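You operate a simulated robot arm through the tools that you are given. There is no shell and no other tool. Be economical: measure what you need, move in short steps, check, and stop when the job is done.

You run a simulated robot arm. Do the job below in one go: nothing can be reset, and whatever is moved stays where it is left.

TASK
Sand the dried coating off the wooden tray, then brush the mat clean.
Fine: the rough block sands, the hand brush takes the dust; both go back on their mats.

The check looks at the end state, three seconds after you hand in, the way a careful person would. Anything else that was tipped, shoved, dropped, spilled or broken makes it a failure.

THE ROBOT
A 6-joint arm with a two-finger parallel gripper, fixed in place. Base frame: the origin is at the foot of the arm, x ahead of it, y to its left, z up; the work surface is at about z = 784. Readings come in mm, degrees, newtons and seconds.
With the tool pointing down near the work surface it reaches from about 360 to 820 mm from the base axis. Its first joint turns from -166.0 to 166.0 degrees. Payload 3.91 kg.
The TCP is the grasp point between the finger pads, 30 mm short of the fingertips. In the tool frame z runs along the fingers and y along their closing line. Largest opening 110 mm; finger width 20, thickness 10; the body of the gripper, 48 by 112 mm, starts 55 mm behind the TCP.
Orientation is that of the tool frame in the base frame, as a unit quaternion [w, x, y, z]. With the fingers straight down and closing along the base's y, the tool's x points along the base's -x, its y along +y and its z along -z.

THE INTERFACE
- The arm moves only by the tool drive_tool. Its argument "targets" is a list of rows, each a list of 7 numbers: the shift along the base's x, y, z in mm, then the turn, a rotation vector about the base's x, y, z in degrees, then the opening in per cent of the stroke, from 0 (shut) to 100 (fully open). In form: [[dx, dy, dz, wx, wy, wz, grip], ...]. A call has 1 to 20 rows; each row is the pose to reach, as a shift and turn from the pose commanded when the call began. Rows are played at 5 a second. More than 50 mm and 8.6 degrees between two rows, or a gripper value outside its range, and nothing of the call is played. A pose out of reach is approached as far as the arm can. The call stops where the force on the tool passes 40 N (or 10 N more than at its start, if that is more) or the arm is blocked; 0.2 s more then pass. The fingers move at their own pace (about 45 mm/s each) and stop on an object; they squeeze with about 22 N. The grip force told is the motor's: it shows also when the fingers shut on nothing. Time passes only in rows, and 0.2 s behind the last, so rows that repeat a pose let the fingers close. The reply holds the time, the measured pose of the TCP, the force on the tool along the base axes, the opening and the grip force, in the units named above and with some noise, and new pictures: "views" is both (left out), scene, wrist or none.
- Cameras (640 x 400 px; columns grow to the right, rows downward): "scene" is fixed at [50.5, -650.7, 1590.9]; the picture's right is [0.79, -0.62, 0.00], its down [-0.42, -0.53, -0.74] and it looks along [0.46, 0.58, -0.68] (base axes); focal length 361 px, centre (320, 200). "wrist" rides on the gripper at [77, 7, -114] in the tool frame; the picture's right is [-0.09, 1.00, 0.00], its down [-0.80, -0.07, -0.59] and it looks along [-0.59, -0.05, 0.80] (tool axes); focal length 270 px, centre (320, 200). There is no depth. A picture from a camera that has moved, and an enlarged one, comes with that camera's place and axes in the base frame and with its lens.
- lift_body(by): slides the trunk up (or, below 0, down) by that many mm; the arm rides with it, the base frame stays. It gives what a move gives, with no picture.
- close_up(camera, box): a new picture of the part [left, top, right, bottom] of that camera's present view, enlarged. The clock stands still meanwhile.
- sign_off(): hands the job in; it is judged then, once.

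Work in short steps. Places have to be worked out from the pictures, the camera data and where the tool is seen: move nearer, look again, correct. Check each grasp and each placing, and mend what went wrong. You have 120 turns and 170 pictures in all, those below and enlarged ones among them. Open the gripper and draw the arm clear of the work before you hand the job in, unless the task says otherwise; then end with one line.

The tools are called after "Request:" as name(argument=value, ...) on one line, values as JSON. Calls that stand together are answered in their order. drive_tool: Moves the arm, as the interface text tells. Its arguments: {"type":"object","properties":{"targets":{"type":"array","items":{"type":"array","items":{"type":"number"}}},"views":{"type":"string","enum":["both","scene","wrist","none"]}},"required":["targets"]} The other tools are called the same way: lift_body (by) slides the trunk up or down; close_up (camera, box) takes an enlarged picture of a part of a camera's view; sign_off () hands the job in.

At the start:

```text
t: 0.0
tcp_pos: [551.7, 53.0, 1141.3]
ee_rot: [0.0, 0.0, 1.0, 0.0]
force: [0.5, 0.3, -0.3]
gripper_width: 109.6
finger_force: 0.0
trunk travel left (down, up): [-550.0, 60.0]
```

scene: 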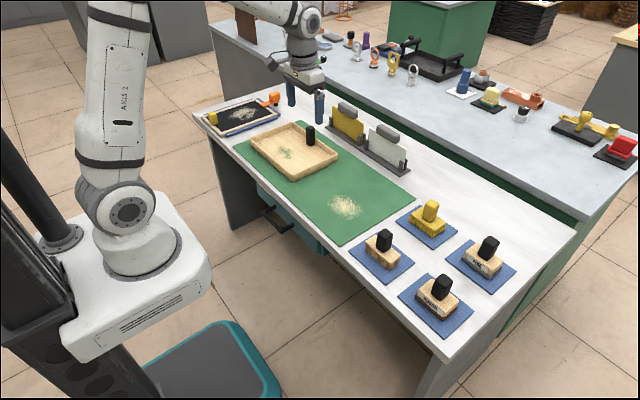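
wrist: 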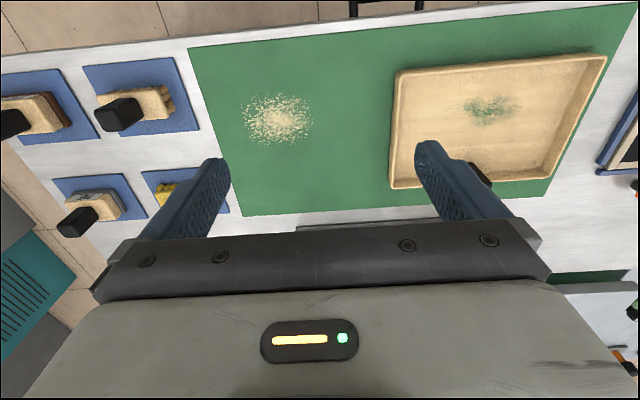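

I'll start by looking closer at the tools and the tray.

Request:
close_up(camera="scene", box=[340, 180, 540, 340])

Request:
close_up(camera="scene", box=[190, 80, 420, 240])

Request:
close_up(camera="wrist", box=[0, 20, 320, 240])

```text
2.50 times, centred on (440, 260) of scene
camera zoom: at [50.5, -650.7, 1590.9], right [0.79, -0.62, 0.0], down [-0.42, -0.53, -0.74], along [0.46, 0.58, -0.68], focal length 902 px, centre (20, 50)
```

zoom: 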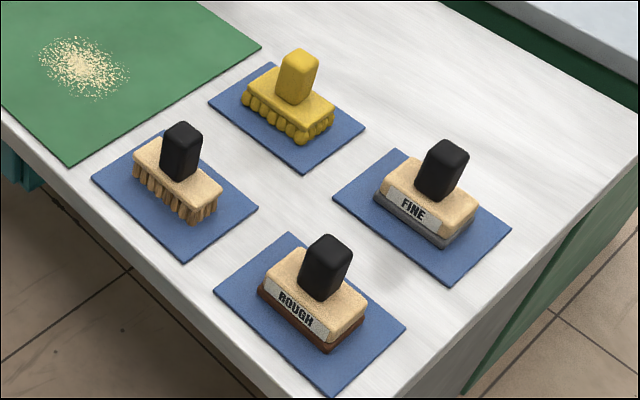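

```text
2.50 times, centred on (305, 160) of scene
camera zoom: at [50.5, -650.7, 1590.9], right [0.79, -0.62, 0.0], down [-0.42, -0.53, -0.74], along [0.46, 0.58, -0.68], focal length 902 px, centre (358, 300)
```

zoom: 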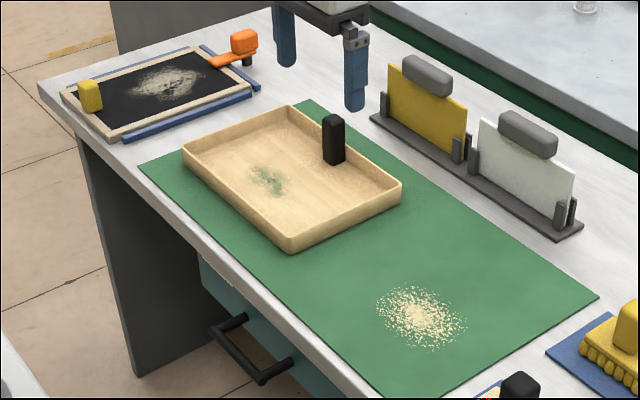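

```text
1.82 times, centred on (160, 130) of wrist
camera zoom: at [473.5, 59.4, 1253.8], right [0.09, 1.0, 0.0], down [0.8, -0.07, 0.59], along [0.59, -0.05, -0.8], focal length 491 px, centre (611, 327)
```

zoom: 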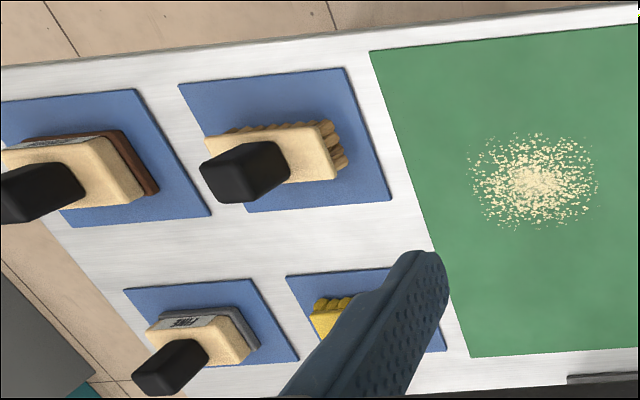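

The ROUGH block looks to be near (568,-457), the wood hand brush near (582,-261), the coating near (647,328) and the dust near (636,-35). I'll move over toward the rough block for a closer look.

Request:
drive_tool(targets=[[0, -45, -15, 0, 0, 0, 100], [0, -90, -30, 0, 0, 0, 100], [-5, -135, -45, 0, 0, 0, 100], [-10, -180, -60, 0, 0, 0, 100], [-15, -225, -75, 0, 0, 0, 100], [-20, -270, -90, 0, 0, 0, 100], [-25, -315, -105, 0, 0, 0, 100], [-30, -360, -120, 0, 0, 0, 100], [-30, -405, -130, 0, 0, 0, 100], [-30, -450, -140, 0, 0, 0, 100], [-30, -490, -150, 0, 0, 0, 100], [-30, -490, -150, 0, 0, 0, 100]])

```text
t: 2.6
tcp_pos: [519.4, -439.5, 991.1]
ee_rot: [0.0, 0.0, 1.0, 0.0]
force: [0.0, 0.1, -0.2]
gripper_width: 110.0
finger_force: 0.0
trunk travel left (down, up): [-550.0, 60.0]
camera wrist: at [442.0, -433.2, 1103.9], right [0.09, 1.0, 0.0], down [0.8, -0.07, 0.59], along [0.59, -0.05, -0.8], focal length 270 px, centre (320, 200)
```

scene: 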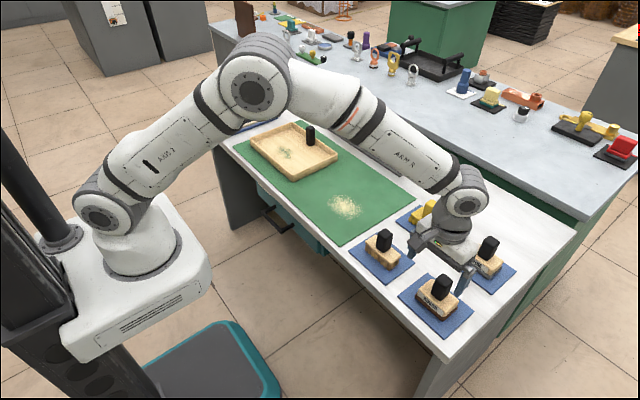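
wrist: 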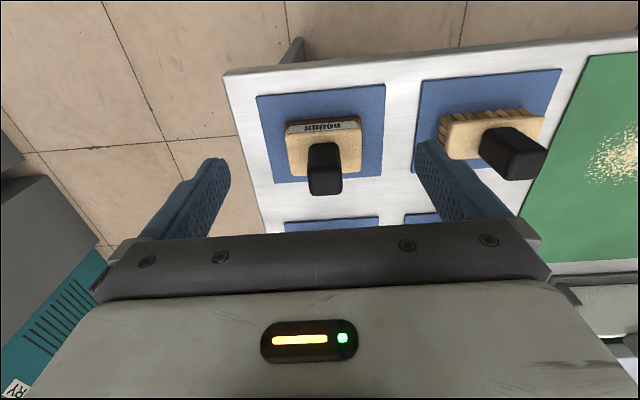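

The rough block is in view. I'll enlarge it to measure the handle.

Request:
close_up(camera="wrist", box=[240, 70, 400, 210])

Request:
close_up(camera="scene", box=[390, 255, 490, 345])

Request:
close_up(camera="scene", box=[240, 100, 360, 190])

```text
2.86 times, centred on (320, 140) of wrist
camera zoom: at [442.0, -433.2, 1103.9], right [0.09, 1.0, 0.0], down [0.8, -0.07, 0.59], along [0.59, -0.05, -0.8], focal length 772 px, centre (320, 371)
```

zoom: 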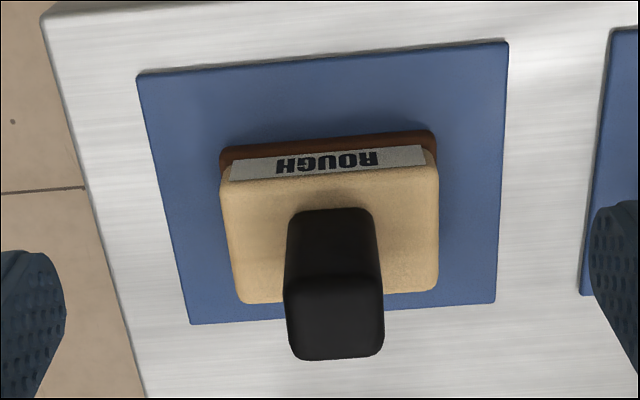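

```text
4.44 times, centred on (440, 300) of scene
camera zoom: at [50.5, -650.7, 1590.9], right [0.79, -0.62, 0.0], down [-0.42, -0.53, -0.74], along [0.46, 0.58, -0.68], focal length 1603 px, centre (-213, -244)
```

zoom: 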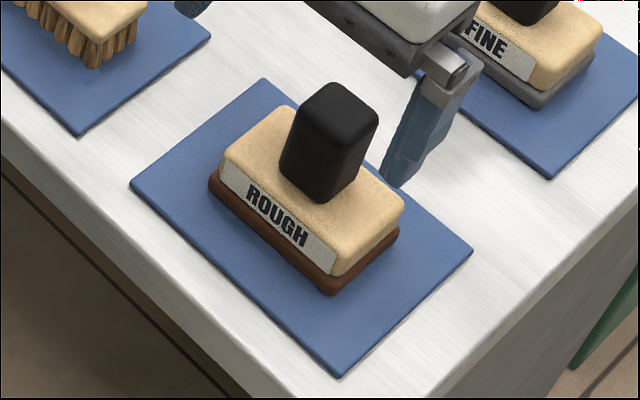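

```text
4.44 times, centred on (300, 145) of scene
camera zoom: at [50.5, -650.7, 1590.9], right [0.79, -0.62, 0.0], down [-0.42, -0.53, -0.74], along [0.46, 0.58, -0.68], focal length 1603 px, centre (409, 444)
```

zoom: 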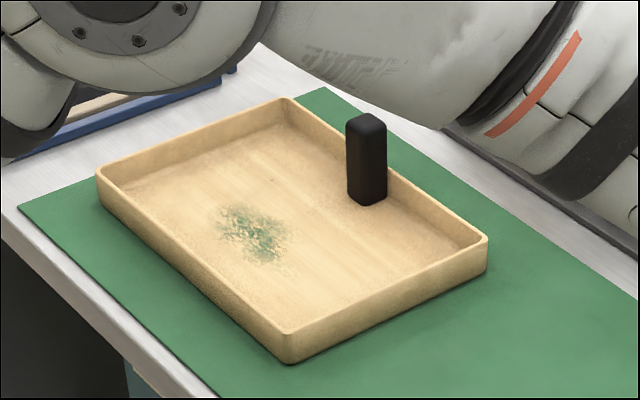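

The block's handle measures about 30 x 33 mm, centred near (585,-439), from z=825 to z=878. I'll go over it and then down to z=862.

Request:
drive_tool(targets=[[32, -1, 0, 0, 0, 0, 100], [63, -2, 0, 0, 0, 0, 100], [63, -2, -40, 0, 0, 0, 100], [63, -2, -60, 0, 0, 0, 100], [63, -2, -60, 0, 0, 0, 100]])

```text
t: 3.8
tcp_pos: [585.9, -440.5, 930.7]
ee_rot: [0.0, 0.001, 1.0, -0.001]
force: [-0.9, 1.5, 0.5]
gripper_width: 109.9
finger_force: 0.1
trunk travel left (down, up): [-550.0, 60.0]
camera wrist: at [507.8, -434.1, 1044.5], right [0.09, 1.0, 0.0], down [0.8, -0.07, 0.59], along [0.59, -0.05, -0.8], focal length 270 px, centre (320, 200)
```

scene: 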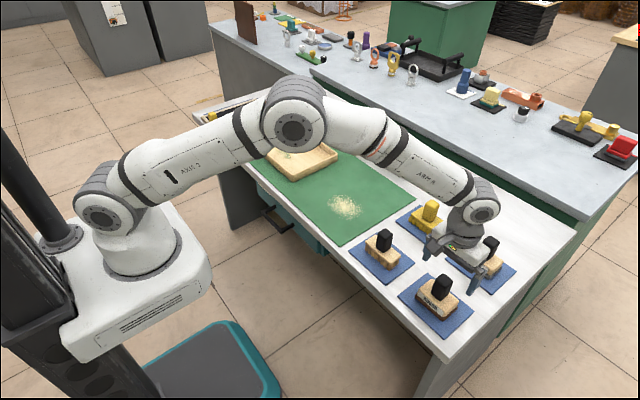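
wrist: 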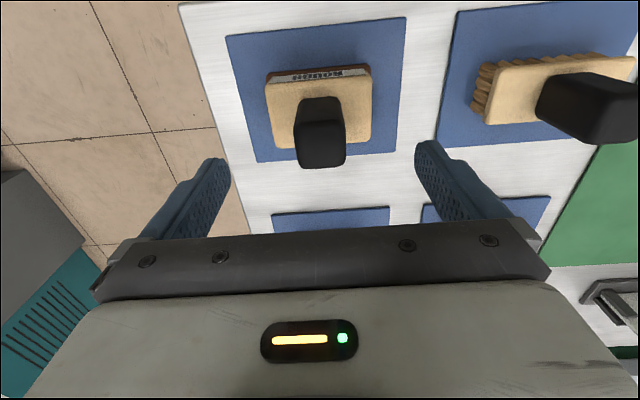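

The position checks out, with the handle at x 571–601 and y≈-440. I'll go down and close on it.

Request:
drive_tool(targets=[[0, 0, -35, 0, 0, 0, 100], [0, 0, -60, 0, 0, 0, 100], [0, 0, -69, 0, 0, 0, 100], [0, 0, -69, 0, 0, 0, 28], [0, 0, -69, 0, 0, 0, 0], [0, 0, -69, 0, 0, 0, 0], [0, 0, -69, 0, 0, 0, 0], [0, 0, -69, 0, 0, 0, 0], [0, 0, -69, 0, 0, 0, 0]])

```text
t: 5.8
tcp_pos: [583.6, -439.8, 862.7]
ee_rot: [0.0, 0.0, 1.0, 0.0]
force: [-0.4, -0.3, 0.3]
gripper_width: 33.9
finger_force: 21.9
trunk travel left (down, up): [-550.0, 60.0]
camera wrist: at [506.0, -432.8, 976.0], right [0.09, 1.0, 0.0], down [0.8, -0.07, 0.59], along [0.59, -0.05, -0.8], focal length 270 px, centre (320, 200)
```

scene: 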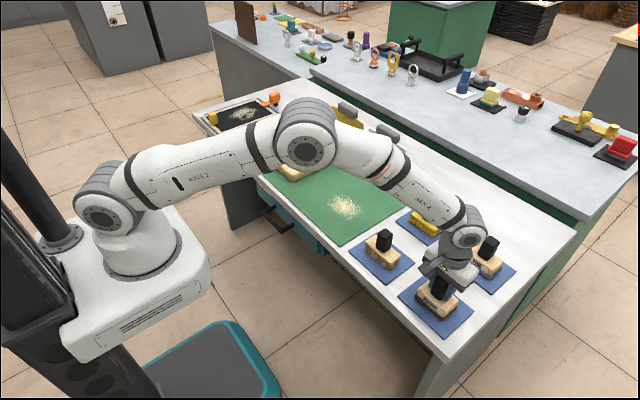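
wrist: 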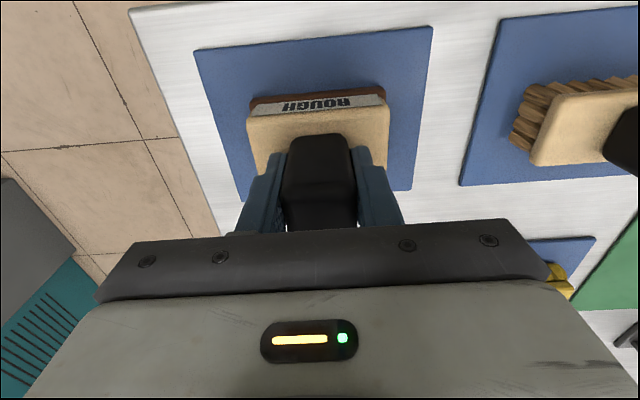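

The grasp is firm at 33.9 mm. Block on its mat puts the TCP at z≈862.5, so the sole is about 76 below the TCP. I'll lift to a safe height and carry it over to the tray.

Request:
drive_tool(targets=[[0, 0, 20, 0, 0, 0, 0], [0, 0, 50, 0, 0, 0, 0], [0, 0, 95, 0, 0, 0, 0], [0, 0, 140, 0, 0, 0, 0], [0, 45, 150, 0, 0, 0, 0], [0, 90, 150, 0, 0, 0, 0], [0, 138, 150, 0, 0, 0, 0], [0, 186, 150, 0, 0, 0, 0], [0, 234, 150, 0, 0, 0, 0], [0, 282, 150, 0, 0, 0, 0], [0, 330, 150, 0, 0, 0, 0], [0, 378, 150, 0, 0, 0, 0], [0, 426, 150, 0, 0, 0, 0], [0, 474, 150, 0, 0, 0, 0], [0, 522, 150, 0, 0, 0, 0], [0, 570, 150, 0, 0, 0, 0], [0, 618, 150, 0, 0, 0, 0], [0, 650, 150, 0, 0, 0, 0], [0, 650, 150, 0, 0, 0, 0]])

```text
t: 9.8
tcp_pos: [587.6, 209.7, 1012.3]
ee_rot: [-0.001, 0.0, 1.0, -0.001]
force: [-0.6, 0.0, -1.4]
gripper_width: 34.0
finger_force: 21.9
trunk travel left (down, up): [-550.0, 60.0]
camera wrist: at [509.6, 216.0, 1126.3], right [0.09, 1.0, 0.0], down [0.8, -0.07, 0.59], along [0.59, -0.05, -0.8], focal length 270 px, centre (320, 200)
```

scene: 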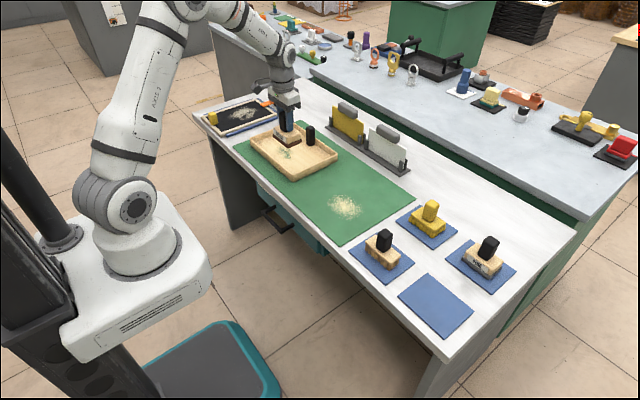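
wrist: 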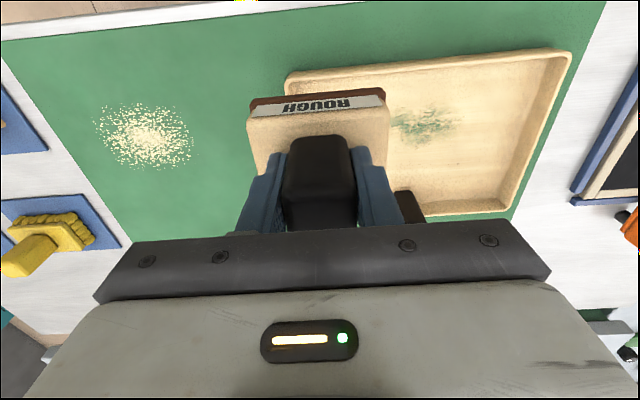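

The coating seems to be about x 624–678, y 295–380. I'll enlarge the view to measure it better.

Request:
close_up(camera="wrist", box=[270, 30, 590, 230])

```text
2.00 times, centred on (430, 130) of wrist
camera zoom: at [509.6, 216.0, 1126.3], right [0.09, 1.0, 0.0], down [0.8, -0.07, 0.59], along [0.59, -0.05, -0.8], focal length 541 px, centre (100, 340)
```

zoom: 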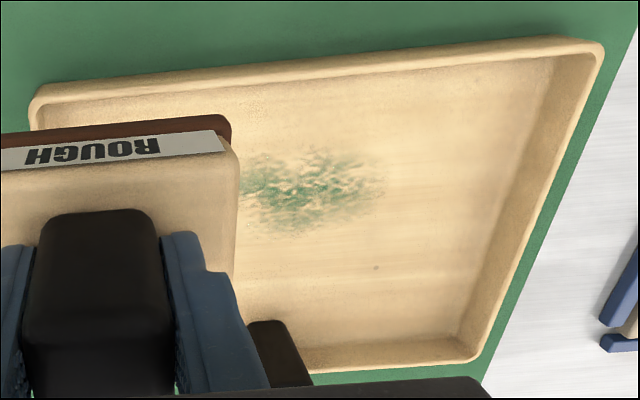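

Coating centre is about (650,335), clear of the walls. I'll move above it and descend to just over the tray floor.

Request:
drive_tool(targets=[[22, 42, 0, 0, 0, 0, 0], [44, 84, 0, 0, 0, 0, 0], [65, 125, 0, 0, 0, 0, 0], [65, 125, -45, 0, 0, 0, 0], [65, 125, -85, 0, 0, 0, 0], [65, 125, -115, 0, 0, 0, 0], [65, 125, -130, 0, 0, 0, 0], [65, 125, -130, 0, 0, 0, 0]])

```text
t: 11.6
tcp_pos: [651.6, 334.7, 881.4]
ee_rot: [0.001, 0.0, 1.0, 0.0]
force: [0.0, 0.4, -2.5]
gripper_width: 33.5
finger_force: 21.5
trunk travel left (down, up): [-550.0, 60.0]
camera wrist: at [575.0, 341.6, 994.8], right [0.09, 1.0, 0.0], down [0.8, -0.07, 0.59], along [0.59, -0.05, -0.8], focal length 270 px, centre (320, 200)
```

scene: 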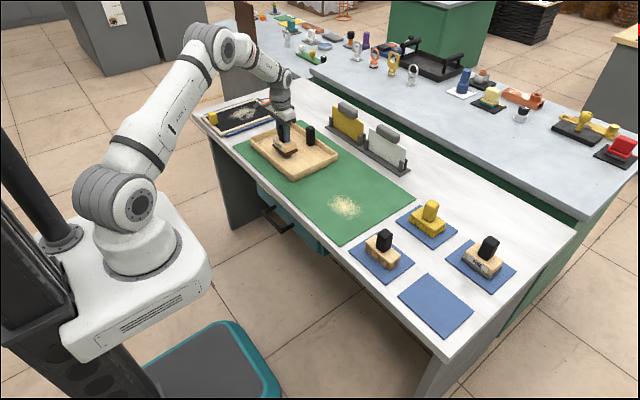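
wrist: 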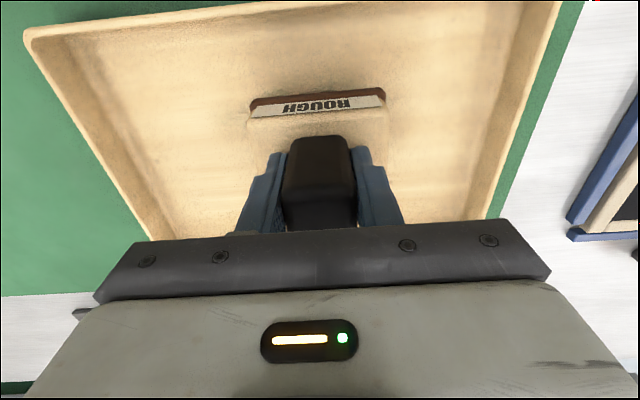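

I'll lower in small steps to find the floor.

Request:
drive_tool(targets=[[0, 0, -4, 0, 0, 0, 0], [0, 0, -8, 0, 0, 0, 0], [0, 0, -10, 0, 0, 0, 0], [0, 0, -10, 0, 0, 0, 0]], views="none")

Request:
drive_tool(targets=[[0, 0, -1, 0, 0, 0, 0], [0, 0, -2, 0, 0, 0, 0], [0, 0, -2, 0, 0, 0, 0]], views="none")

```text
t: 12.6
tcp_pos: [651.4, 335.3, 872.3]
ee_rot: [-0.001, 0.0, 1.0, 0.0]
force: [0.4, 0.5, -1.6]
gripper_width: 33.8
finger_force: 22.2
trunk travel left (down, up): [-550.0, 60.0]
```

```text
t: 13.4
tcp_pos: [651.5, 336.1, 869.8]
ee_rot: [0.0, 0.0, 1.0, 0.0]
force: [0.0, 0.9, -1.8]
gripper_width: 33.8
finger_force: 22.5
trunk travel left (down, up): [-550.0, 60.0]
```

No contact yet, so I'll keep lowering a millimetre at a time.

Request:
drive_tool(targets=[[0, 0, -1, 0, 0, 0, 0], [0, 0, -2, 0, 0, 0, 0], [0, 0, -2, 0, 0, 0, 0]], views="none")

Request:
drive_tool(targets=[[0, 0, -1, 0, 0, 0, 0], [0, 0, -2, 0, 0, 0, 0], [0, 0, -2, 0, 0, 0, 0]], views="none")

```text
t: 14.2
tcp_pos: [649.8, 335.9, 866.7]
ee_rot: [-0.001, -0.001, 1.0, 0.0]
force: [-0.2, 0.2, -2.0]
gripper_width: 33.8
finger_force: 22.3
trunk travel left (down, up): [-550.0, 60.0]
```

```text
t: 15.0
tcp_pos: [649.4, 336.2, 865.3]
ee_rot: [0.001, 0.0, 1.0, 0.0]
force: [-0.1, -0.9, 8.9]
gripper_width: 34.0
finger_force: 21.9
trunk travel left (down, up): [-550.0, 60.0]
```

Contact at about 9 N. I'll try a small stroke in y and see whether the tray stays put.

Request:
drive_tool(targets=[[0, 8, 0, 0, 0, 0, 0], [0, 16, 0, 0, 0, 0, 0], [0, 24, 0, 0, 0, 0, 0], [0, 12, 0, 0, 0, 0, 0], [0, 0, 0, 0, 0, 0, 0], [0, -12, 0, 0, 0, 0, 0], [0, -24, 0, 0, 0, 0, 0], [0, -24, 0, 0, 0, 0, 0]])

```text
t: 16.8
tcp_pos: [649.4, 311.3, 866.3]
ee_rot: [0.001, 0.0, 1.0, 0.0]
force: [1.0, 4.4, 15.0]
gripper_width: 34.0
finger_force: 22.2
trunk travel left (down, up): [-550.0, 60.0]
camera wrist: at [570.8, 318.9, 979.8], right [0.09, 1.0, 0.0], down [0.8, -0.07, 0.6], along [0.59, -0.05, -0.8], focal length 270 px, centre (320, 200)
```

scene: 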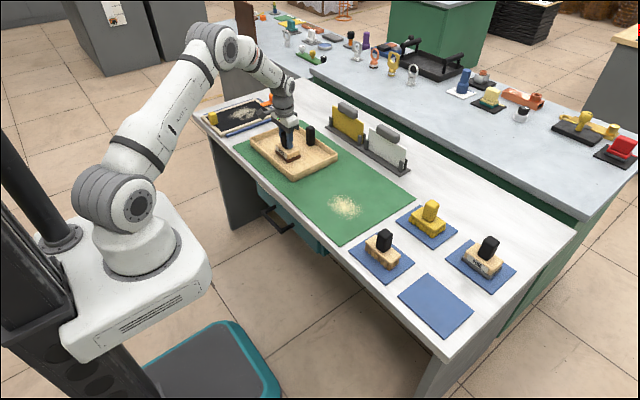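
wrist: 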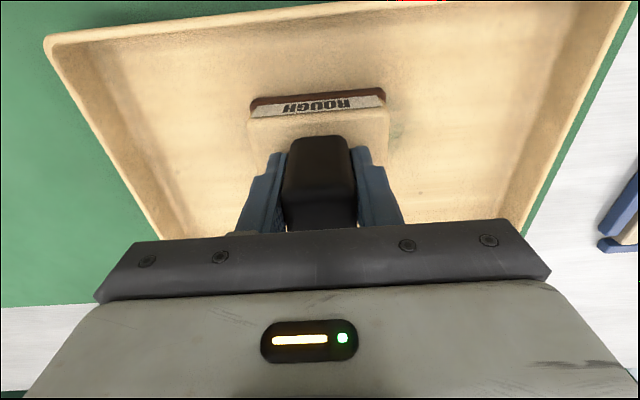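

The tray hasn't visibly moved. I'll enlarge both views to check its place and how much coating is left.

Request:
close_up(camera="scene", box=[240, 100, 360, 190])

Request:
close_up(camera="wrist", box=[220, 60, 520, 240])

```text
4.44 times, centred on (300, 145) of scene
camera zoom: at [50.5, -650.7, 1590.9], right [0.79, -0.62, 0.0], down [-0.42, -0.53, -0.74], along [0.46, 0.58, -0.68], focal length 1603 px, centre (409, 444)
```

zoom: 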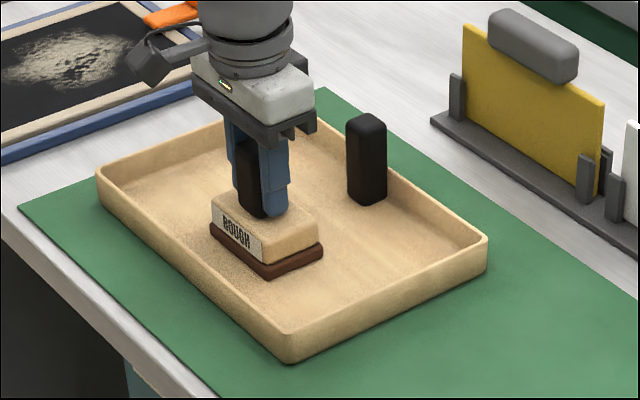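

```text
2.13 times, centred on (370, 150) of wrist
camera zoom: at [570.8, 318.9, 979.8], right [0.09, 1.0, 0.0], down [0.8, -0.07, 0.6], along [0.59, -0.05, -0.8], focal length 577 px, centre (213, 307)
```

zoom: 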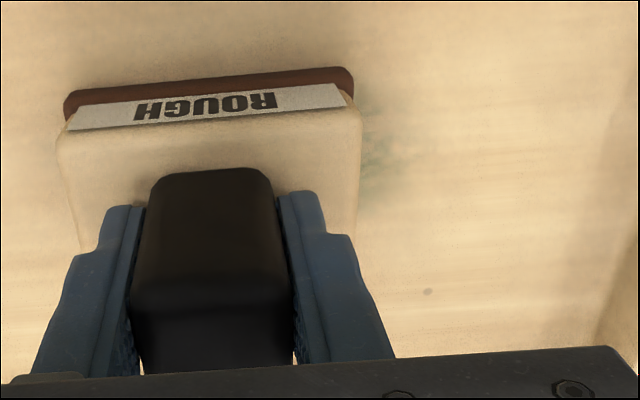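

The tray is steady and the coating is fading. I'll do more strokes, spread over x as well.

Request:
drive_tool(targets=[[0, 12, 0, 0, 0, 0, 0], [0, 24, 0, 0, 0, 0, 0], [0, 36, 0, 0, 0, 0, 0], [0, 48, 0, 0, 0, 0, 0], [0, 58, 0, 0, 0, 0, 0], [-8, 58, 0, 0, 0, 0, 0], [-15, 58, 0, 0, 0, 0, 0], [-15, 44, 0, 0, 0, 0, 0], [-15, 30, 0, 0, 0, 0, 0], [-15, 16, 0, 0, 0, 0, 0], [-15, 2, 0, 0, 0, 0, 0], [-15, -8, 0, 0, 0, 0, 0], [-5, -8, 0, 0, 0, 0, 0], [5, -8, 0, 0, 0, 0, 0], [15, -8, 0, 0, 0, 0, 0], [15, 5, 0, 0, 0, 0, 0], [15, 18, 0, 0, 0, 0, 0], [15, 31, 0, 0, 0, 0, 0], [15, 44, 0, 0, 0, 0, 0], [15, 58, 0, 0, 0, 0, 0]], views="none")

Request:
drive_tool(targets=[[-7, -4, 0, 0, 0, 0, 0], [-15, -12, 0, 0, 0, 0, 0], [-15, -26, 0, 0, 0, 0, 0], [-15, -40, 0, 0, 0, 0, 0], [-15, -54, 0, 0, 0, 0, 0], [-15, -66, 0, 0, 0, 0, 0], [-15, -80, 0, 0, 0, 0, 0], [-15, -95, 0, 0, 0, 0, 0], [-15, -110, 0, 0, 0, 0, 0], [-15, -110, 0, 0, 0, 0, 0]])

```text
t: 21.0
tcp_pos: [663.4, 371.1, 866.4]
ee_rot: [0.001, 0.0, 1.0, 0.001]
force: [-0.1, -1.1, 6.7]
gripper_width: 33.8
finger_force: 21.8
trunk travel left (down, up): [-550.0, 60.0]
```

```text
t: 23.2
tcp_pos: [647.5, 259.4, 865.8]
ee_rot: [0.001, 0.0, 1.0, 0.001]
force: [1.2, 6.1, 18.4]
gripper_width: 33.7
finger_force: 22.3
trunk travel left (down, up): [-550.0, 60.0]
camera wrist: at [569.4, 265.9, 979.6], right [0.09, 1.0, 0.0], down [0.8, -0.07, 0.6], along [0.59, -0.05, -0.8], focal length 270 px, centre (320, 200)
```

scene: 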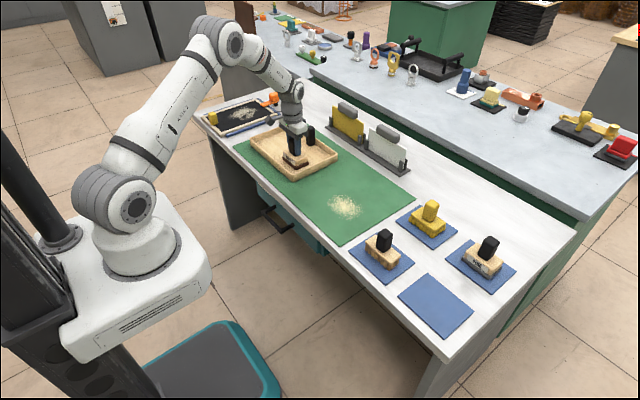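
wrist: 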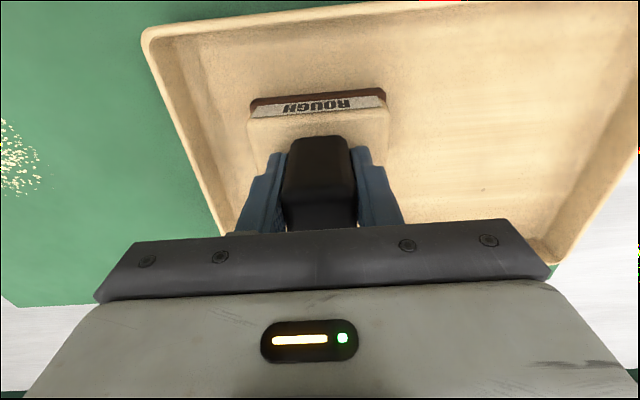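

Most of the area looks clean. I'll lift and look at the whole floor, the tray's post, and both ends of the area.

Request:
drive_tool(targets=[[0, 0, 20, 0, 0, 0, 0], [0, 0, 60, 0, 0, 0, 0], [0, -30, 100, 0, 0, 0, 0], [-10, -70, 130, 0, 0, 0, 0], [-20, -110, 140, 0, 0, 0, 0], [-20, -110, 140, 0, 0, 0, 0]])

Request:
close_up(camera="scene", box=[240, 100, 360, 190])

Request:
close_up(camera="wrist", box=[340, 20, 640, 240])

```text
refused: row 4 steps farther than a row can; nothing moved
```

```text
4.44 times, centred on (300, 145) of scene
camera zoom: at [50.5, -650.7, 1590.9], right [0.79, -0.62, 0.0], down [-0.42, -0.53, -0.74], along [0.46, 0.58, -0.68], focal length 1603 px, centre (409, 444)
```

zoom: 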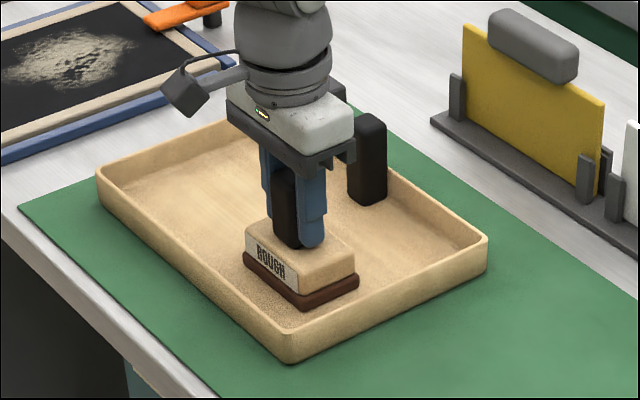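

```text
1.82 times, centred on (490, 130) of wrist
camera zoom: at [569.4, 265.9, 979.6], right [0.09, 1.0, 0.0], down [0.8, -0.07, 0.6], along [0.59, -0.05, -0.8], focal length 491 px, centre (11, 327)
```

zoom: 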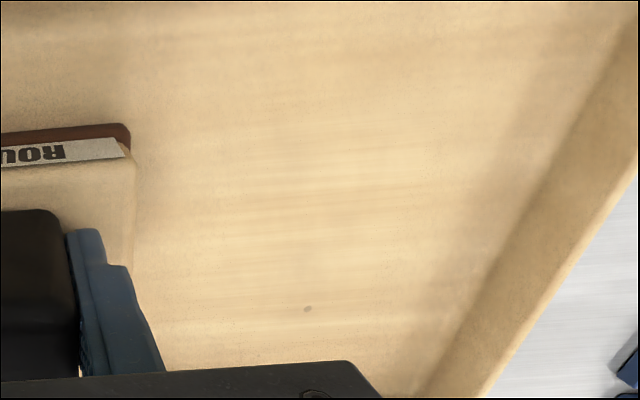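

That move was refused because a step was too long. The sanded area looks clean, so I'll lift with smaller steps and move off in -y.

Request:
drive_tool(targets=[[0, 0, 20, 0, 0, 0, 0], [0, 0, 60, 0, 0, 0, 0], [0, -20, 100, 0, 0, 0, 0], [-10, -55, 130, 0, 0, 0, 0], [-20, -100, 140, 0, 0, 0, 0], [-20, -130, 140, 0, 0, 0, 0], [-20, -130, 140, 0, 0, 0, 0]])

Request:
close_up(camera="scene", box=[240, 100, 360, 190])

Request:
close_up(camera="wrist", box=[340, 20, 640, 240])

```text
t: 24.8
tcp_pos: [626.6, 131.2, 1004.1]
ee_rot: [0.0, 0.0, 1.0, 0.0]
force: [-0.1, -0.3, -1.4]
gripper_width: 33.9
finger_force: 21.8
trunk travel left (down, up): [-550.0, 60.0]
camera wrist: at [549.0, 137.2, 1117.5], right [0.09, 1.0, 0.0], down [0.8, -0.07, 0.59], along [0.59, -0.05, -0.8], focal length 270 px, centre (320, 200)
```

scene: 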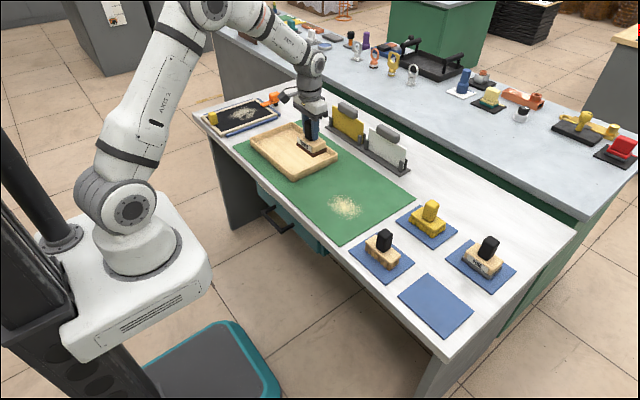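
wrist: 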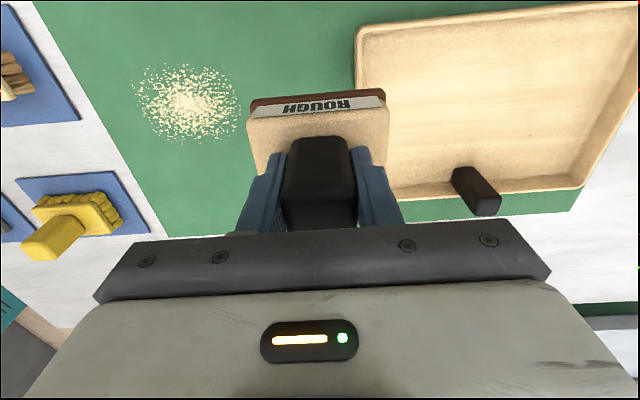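

```text
4.44 times, centred on (300, 145) of scene
camera zoom: at [50.5, -650.7, 1590.9], right [0.79, -0.62, 0.0], down [-0.42, -0.53, -0.74], along [0.46, 0.58, -0.68], focal length 1603 px, centre (409, 444)
```

zoom: 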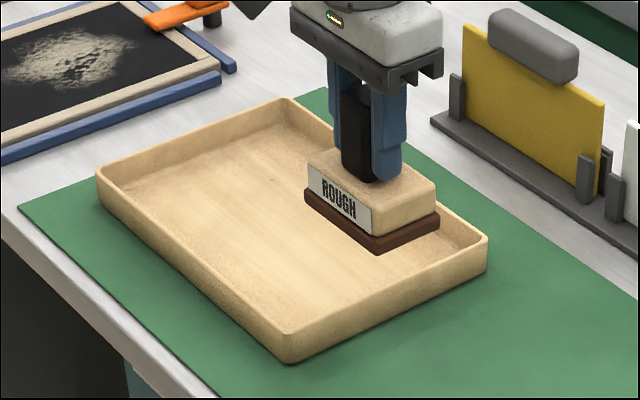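

```text
1.82 times, centred on (490, 130) of wrist
camera zoom: at [549.0, 137.2, 1117.5], right [0.09, 1.0, 0.0], down [0.8, -0.07, 0.59], along [0.59, -0.05, -0.8], focal length 491 px, centre (11, 327)
```

zoom: 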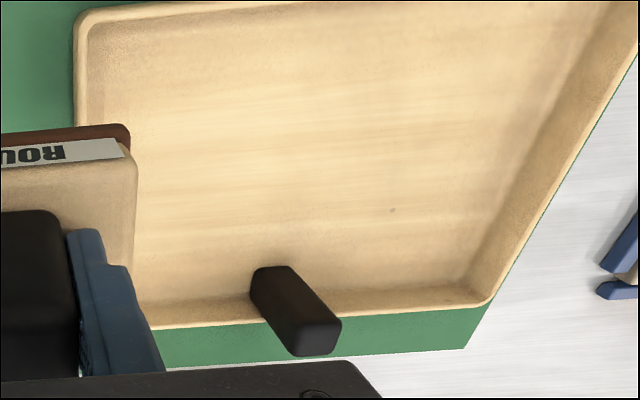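

The tray is clean and hasn't moved. I'll carry the block back over its own mat, toward (584.7,-439).

Request:
drive_tool(targets=[[-5, -45, 0, 0, 0, 0, 0], [-10, -92, 0, 0, 0, 0, 0], [-15, -139, 0, 0, 0, 0, 0], [-20, -186, 0, 0, 0, 0, 0], [-25, -233, 0, 0, 0, 0, 0], [-30, -280, 0, 0, 0, 0, 0], [-35, -327, 0, 0, 0, 0, 0], [-40, -374, 0, 0, 0, 0, 0], [-45, -421, 0, 0, 0, 0, 0], [-45, -469, 0, 0, 0, 0, 0], [-45, -517, 0, 0, 0, 0, 0], [-45, -555, 0, 0, 0, 0, 0], [-45, -569, 0, 0, 0, 0, 0], [-45, -569, -45, 0, 0, 0, 0], [-45, -569, -90, 0, 0, 0, 0], [-45, -569, -120, 0, 0, 0, 0], [-45, -569, -120, 0, 0, 0, 0]])

```text
t: 28.4
tcp_pos: [582.6, -437.5, 884.1]
ee_rot: [0.0, 0.001, 1.0, -0.001]
force: [-0.1, -0.5, -2.1]
gripper_width: 34.0
finger_force: 22.1
trunk travel left (down, up): [-550.0, 60.0]
camera wrist: at [504.7, -430.6, 998.7], right [0.09, 1.0, 0.0], down [0.8, -0.07, 0.59], along [0.59, -0.05, -0.8], focal length 270 px, centre (320, 200)
```

scene: 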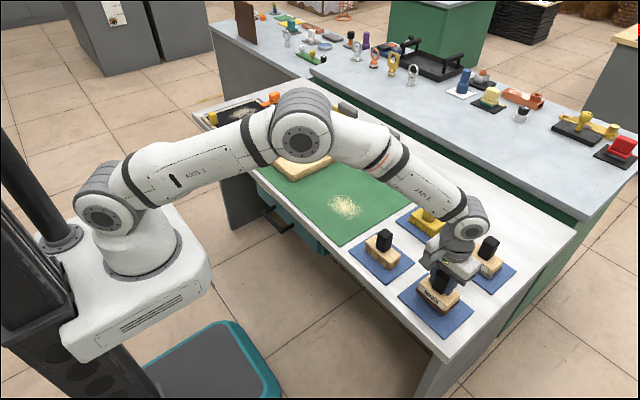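
wrist: 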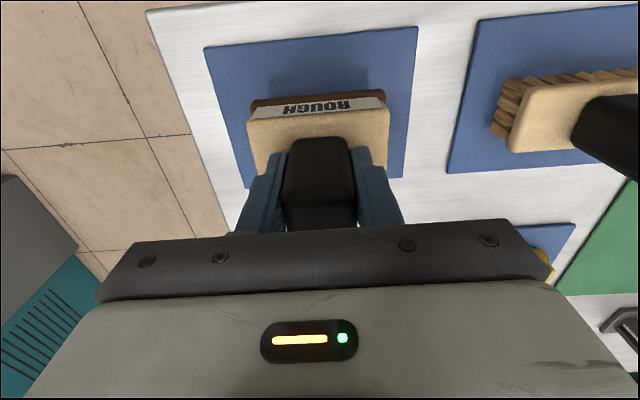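

The block is over its mat. I'll lower it the last 24 mm gently.

Request:
drive_tool(targets=[[0, 0, -10, 0, 0, 0, 0], [0, 0, -18, 0, 0, 0, 0], [0, 0, -22, 0, 0, 0, 0], [0, 0, -23, 0, 0, 0, 0], [0, 0, -24, 0, 0, 0, 0], [0, 0, -24, 0, 0, 0, 0]], views="none")

```text
t: 29.8
tcp_pos: [582.5, -440.1, 861.8]
ee_rot: [0.001, 0.001, 1.0, -0.001]
force: [-1.7, -1.0, 9.6]
gripper_width: 33.7
finger_force: 21.9
trunk travel left (down, up): [-550.0, 60.0]
```

It's down on the mat, with 9.6 N of contact. I'll back off 1 mm, release, and rise straight up.

Request:
drive_tool(targets=[[0, 0, 1, 0, 0, 0, 0], [0, 0, 1, 0, 0, 0, 40], [0, 0, 1, 0, 0, 0, 80], [0, 0, 1, 0, 0, 0, 100], [0, 0, 1, 0, 0, 0, 100], [0, 0, 1, 0, 0, 0, 100], [0, 0, 40, 0, 0, 0, 100], [0, 0, 85, 0, 0, 0, 100], [-20, 30, 115, 0, 0, 0, 100], [-40, 70, 120, 0, 0, 0, 100], [-40, 110, 120, 0, 0, 0, 100], [-40, 150, 120, 0, 0, 0, 100], [-40, 160, 120, 0, 0, 0, 100], [-40, 160, 120, 0, 0, 0, 100]])

Request:
close_up(camera="wrist", box=[180, 30, 480, 230])

Request:
close_up(camera="scene", box=[340, 215, 500, 345])

```text
t: 32.8
tcp_pos: [542.7, -278.6, 980.6]
ee_rot: [0.0, -0.001, 1.0, 0.0]
force: [-0.2, 0.4, -0.1]
gripper_width: 110.1
finger_force: 0.0
trunk travel left (down, up): [-550.0, 60.0]
camera wrist: at [465.0, -272.9, 1094.4], right [0.09, 1.0, 0.0], down [0.8, -0.07, 0.59], along [0.59, -0.05, -0.8], focal length 270 px, centre (320, 200)
```

scene: 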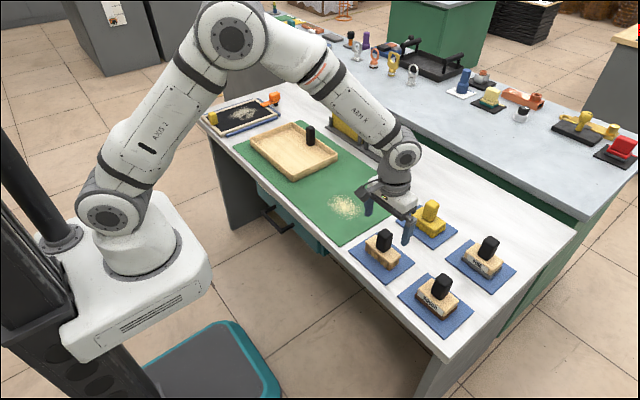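
wrist: 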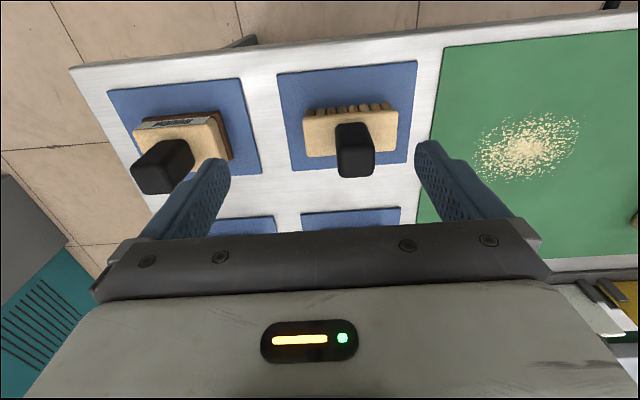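

```text
2.00 times, centred on (330, 130) of wrist
camera zoom: at [465.0, -272.9, 1094.4], right [0.09, 1.0, 0.0], down [0.8, -0.07, 0.59], along [0.59, -0.05, -0.8], focal length 541 px, centre (300, 340)
```

zoom: 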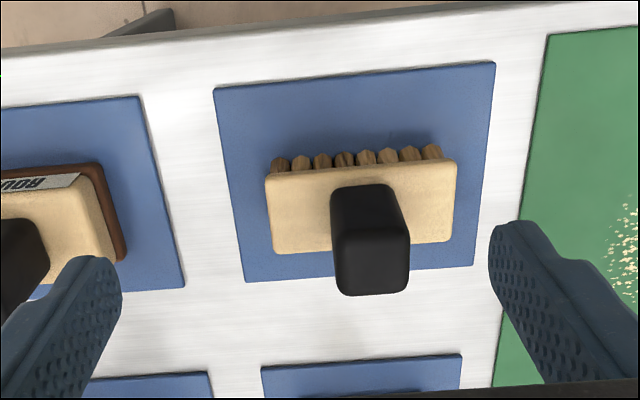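

```text
3.08 times, centred on (420, 280) of scene
camera zoom: at [50.5, -650.7, 1590.9], right [0.79, -0.62, 0.0], down [-0.42, -0.53, -0.74], along [0.46, 0.58, -0.68], focal length 1110 px, centre (12, -46)
```

zoom: 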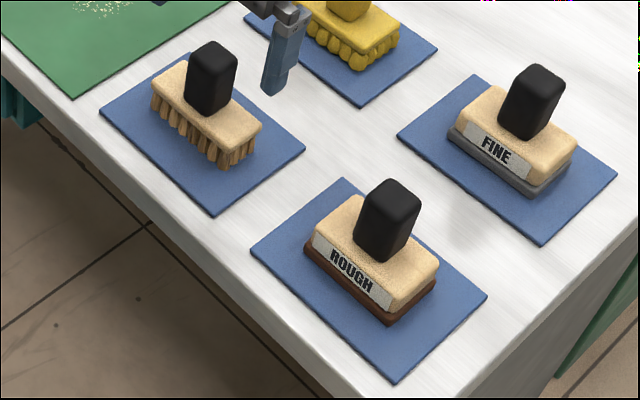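

The rough block is back, centred on its mat. The hand brush handle is near (585,-250), with the same height and size, so I'll grasp it.

Request:
drive_tool(targets=[[20, 15, 0, 0, 0, 0, 100], [40, 29, 0, 0, 0, 0, 100], [40, 29, -45, 0, 0, 0, 100], [40, 29, -85, 0, 0, 0, 100], [40, 29, -110, 0, 0, 0, 100], [40, 29, -120, 0, 0, 0, 100], [40, 29, -120, 0, 0, 0, 40], [40, 29, -120, 0, 0, 0, 0], [40, 29, -120, 0, 0, 0, 0], [40, 29, -120, 0, 0, 0, 0], [40, 29, -120, 0, 0, 0, 0], [40, 29, -120, 0, 0, 0, 0]])

```text
t: 35.4
tcp_pos: [584.9, -249.4, 860.9]
ee_rot: [0.0, 0.0, 1.0, 0.0]
force: [-1.1, -0.8, -0.7]
gripper_width: 34.0
finger_force: 21.8
trunk travel left (down, up): [-550.0, 60.0]
camera wrist: at [507.2, -242.8, 974.5], right [0.09, 1.0, 0.0], down [0.8, -0.07, 0.59], along [0.59, -0.05, -0.8], focal length 270 px, centre (320, 200)
```

scene: 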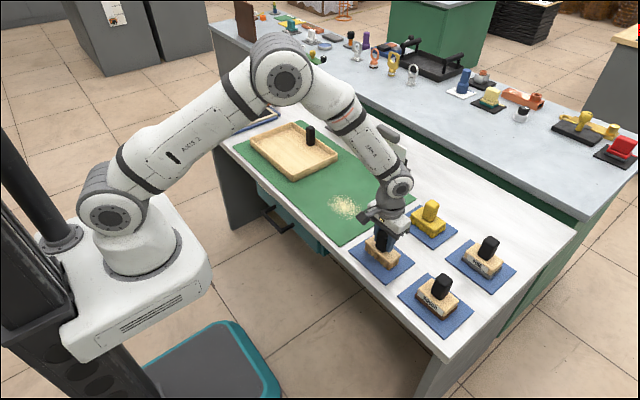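
wrist: 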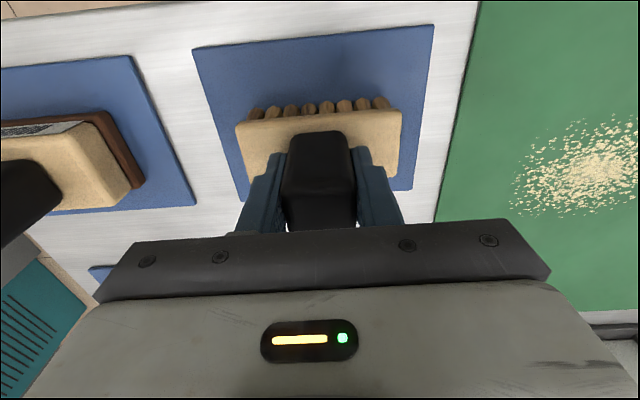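

The brush is gripped. I'll lift it and move near the dust to measure how far it spreads.

Request:
drive_tool(targets=[[0, 0, 20, 0, 0, 0, 0], [0, 0, 60, 0, 0, 0, 0], [0, 0, 100, 0, 0, 0, 0], [15, 40, 100, 0, 0, 0, 0], [25, 85, 100, 0, 0, 0, 0], [30, 125, 100, 0, 0, 0, 0], [30, 125, 100, 0, 0, 0, 0]])

Request:
close_up(camera="wrist", box=[220, 0, 640, 240])

```text
t: 37.0
tcp_pos: [618.4, -123.7, 960.5]
ee_rot: [-0.001, 0.001, 1.0, 0.0]
force: [-0.1, -0.3, -1.9]
gripper_width: 33.7
finger_force: 21.8
trunk travel left (down, up): [-550.0, 60.0]
camera wrist: at [541.9, -116.8, 1073.9], right [0.09, 1.0, 0.0], down [0.8, -0.07, 0.59], along [0.59, -0.05, -0.8], focal length 270 px, centre (320, 200)
```

scene: 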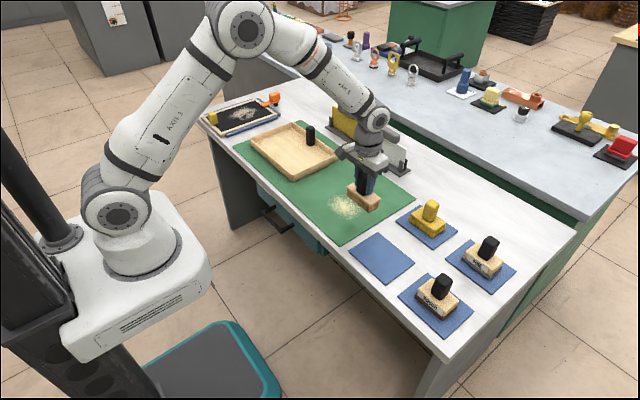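
wrist: 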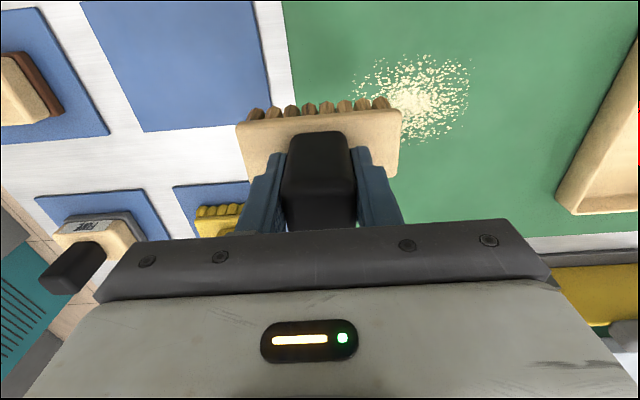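

```text
1.52 times, centred on (430, 120) of wrist
camera zoom: at [541.9, -116.8, 1073.9], right [0.09, 1.0, 0.0], down [0.8, -0.07, 0.59], along [0.59, -0.05, -0.8], focal length 412 px, centre (152, 322)
```

zoom: 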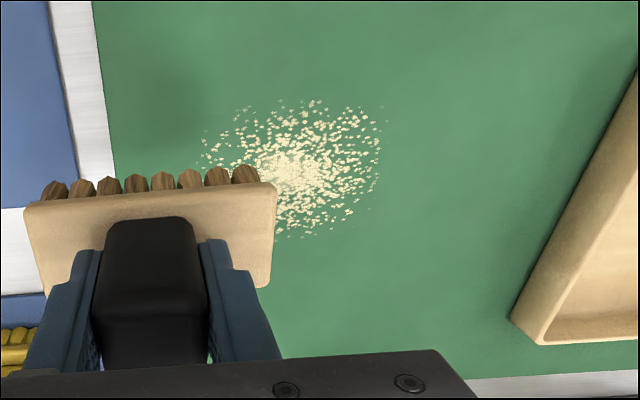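

The dust covers x 590–687, y -91 to 29. I'll set the brush down just on the near side of it, at (575,-60).

Request:
drive_tool(targets=[[-20, 33, 0, 0, 0, 0, 0], [-40, 65, 0, 0, 0, 0, 0], [-40, 65, -40, 0, 0, 0, 0], [-40, 65, -75, 0, 0, 0, 0], [-40, 65, -92, 0, 0, 0, 0], [-40, 65, -96, 0, 0, 0, 0], [-40, 65, -96, 0, 0, 0, 0]], views="none")

Request:
drive_tool(targets=[[0, 0, -1, 0, 0, 0, 0], [0, 0, -2, 0, 0, 0, 0], [0, 0, -3, 0, 0, 0, 0], [0, 0, -3, 0, 0, 0, 0]], views="none")

```text
t: 38.6
tcp_pos: [573.2, -59.6, 864.5]
ee_rot: [0.001, 0.0, 1.0, 0.0]
force: [-0.3, -1.1, -2.0]
gripper_width: 33.8
finger_force: 22.0
trunk travel left (down, up): [-550.0, 60.0]
```

```text
t: 39.6
tcp_pos: [573.1, -59.4, 861.4]
ee_rot: [0.001, 0.0, 1.0, -0.001]
force: [-0.1, -0.3, -1.4]
gripper_width: 33.8
finger_force: 22.2
trunk travel left (down, up): [-550.0, 60.0]
```

Request:
drive_tool(targets=[[0, 0, -1, 0, 0, 0, 0], [0, 0, -2, 0, 0, 0, 0], [0, 0, -2, 0, 0, 0, 0]], views="none")

```text
t: 40.4
tcp_pos: [573.4, -59.1, 859.7]
ee_rot: [0.0, 0.0, 1.0, 0.0]
force: [0.4, -0.1, -2.4]
gripper_width: 33.9
finger_force: 21.7
trunk travel left (down, up): [-550.0, 60.0]
```

There's still no contact at z=861, so I'll go down a little more.

Request:
drive_tool(targets=[[0, 0, -1, 0, 0, 0, 0], [0, 0, -1, 0, 0, 0, 0]], views="none")

Request:
drive_tool(targets=[[0, 0, -1, 0, 0, 0, 0], [0, 0, -1, 0, 0, 0, 0]], views="none")

```text
t: 41.0
tcp_pos: [573.4, -59.2, 859.9]
ee_rot: [0.0, 0.0, 1.0, 0.0]
force: [-0.1, -0.4, -1.5]
gripper_width: 33.9
finger_force: 22.2
trunk travel left (down, up): [-550.0, 60.0]
```

```text
t: 41.6
tcp_pos: [573.2, -60.9, 858.8]
ee_rot: [0.0, 0.0, 1.0, 0.0]
force: [-0.6, 1.2, 3.2]
gripper_width: 33.7
finger_force: 22.1
trunk travel left (down, up): [-550.0, 60.0]
```

Contact has just begun. I'll press 0.7 mm more and sweep across once in +x.

Request:
drive_tool(targets=[[0, 0, -0.7, 0, 0, 0, 0], [12, 0, -0.7, 0, 0, 0, 0], [26, 0, -0.7, 0, 0, 0, 0], [40, 0, -0.7, 0, 0, 0, 0], [54, 0, -0.7, 0, 0, 0, 0], [68, 0, -0.7, 0, 0, 0, 0], [82, 0, -0.7, 0, 0, 0, 0], [96, 0, -0.7, 0, 0, 0, 0], [110, 0, -0.7, 0, 0, 0, 0], [125, 0, -0.7, 0, 0, 0, 0], [125, 0, -0.7, 0, 0, 0, 0]])

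Request:
close_up(camera="scene", box=[290, 150, 430, 250])

```text
t: 44.0
tcp_pos: [697.4, -60.3, 858.8]
ee_rot: [0.0, 0.0, 1.0, 0.0]
force: [-8.0, 1.3, 8.8]
gripper_width: 33.7
finger_force: 22.2
trunk travel left (down, up): [-550.0, 60.0]
camera wrist: at [620.5, -53.1, 972.1], right [0.09, 1.0, 0.0], down [0.8, -0.07, 0.6], along [0.59, -0.05, -0.8], focal length 270 px, centre (320, 200)
```

scene: 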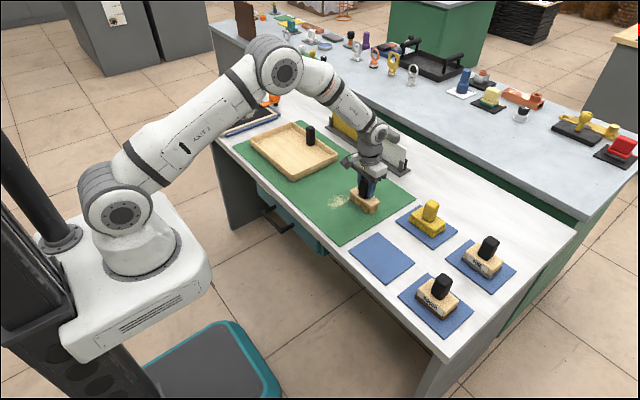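
wrist: 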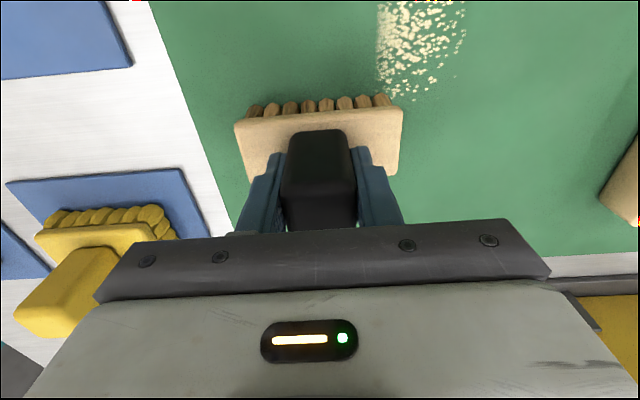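

```text
4.00 times, centred on (360, 200) of scene
camera zoom: at [50.5, -650.7, 1590.9], right [0.79, -0.62, 0.0], down [-0.42, -0.53, -0.74], along [0.46, 0.58, -0.68], focal length 1442 px, centre (160, 200)
```

zoom: 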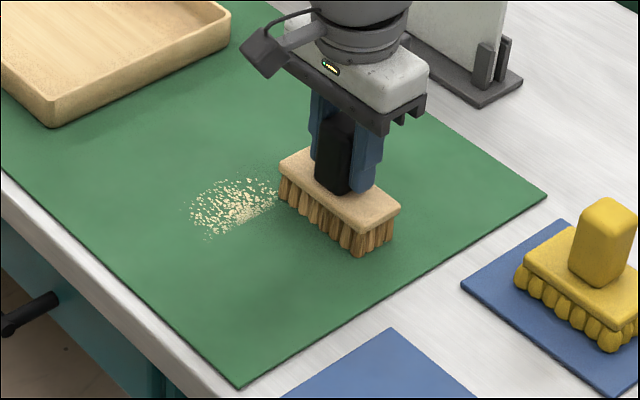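

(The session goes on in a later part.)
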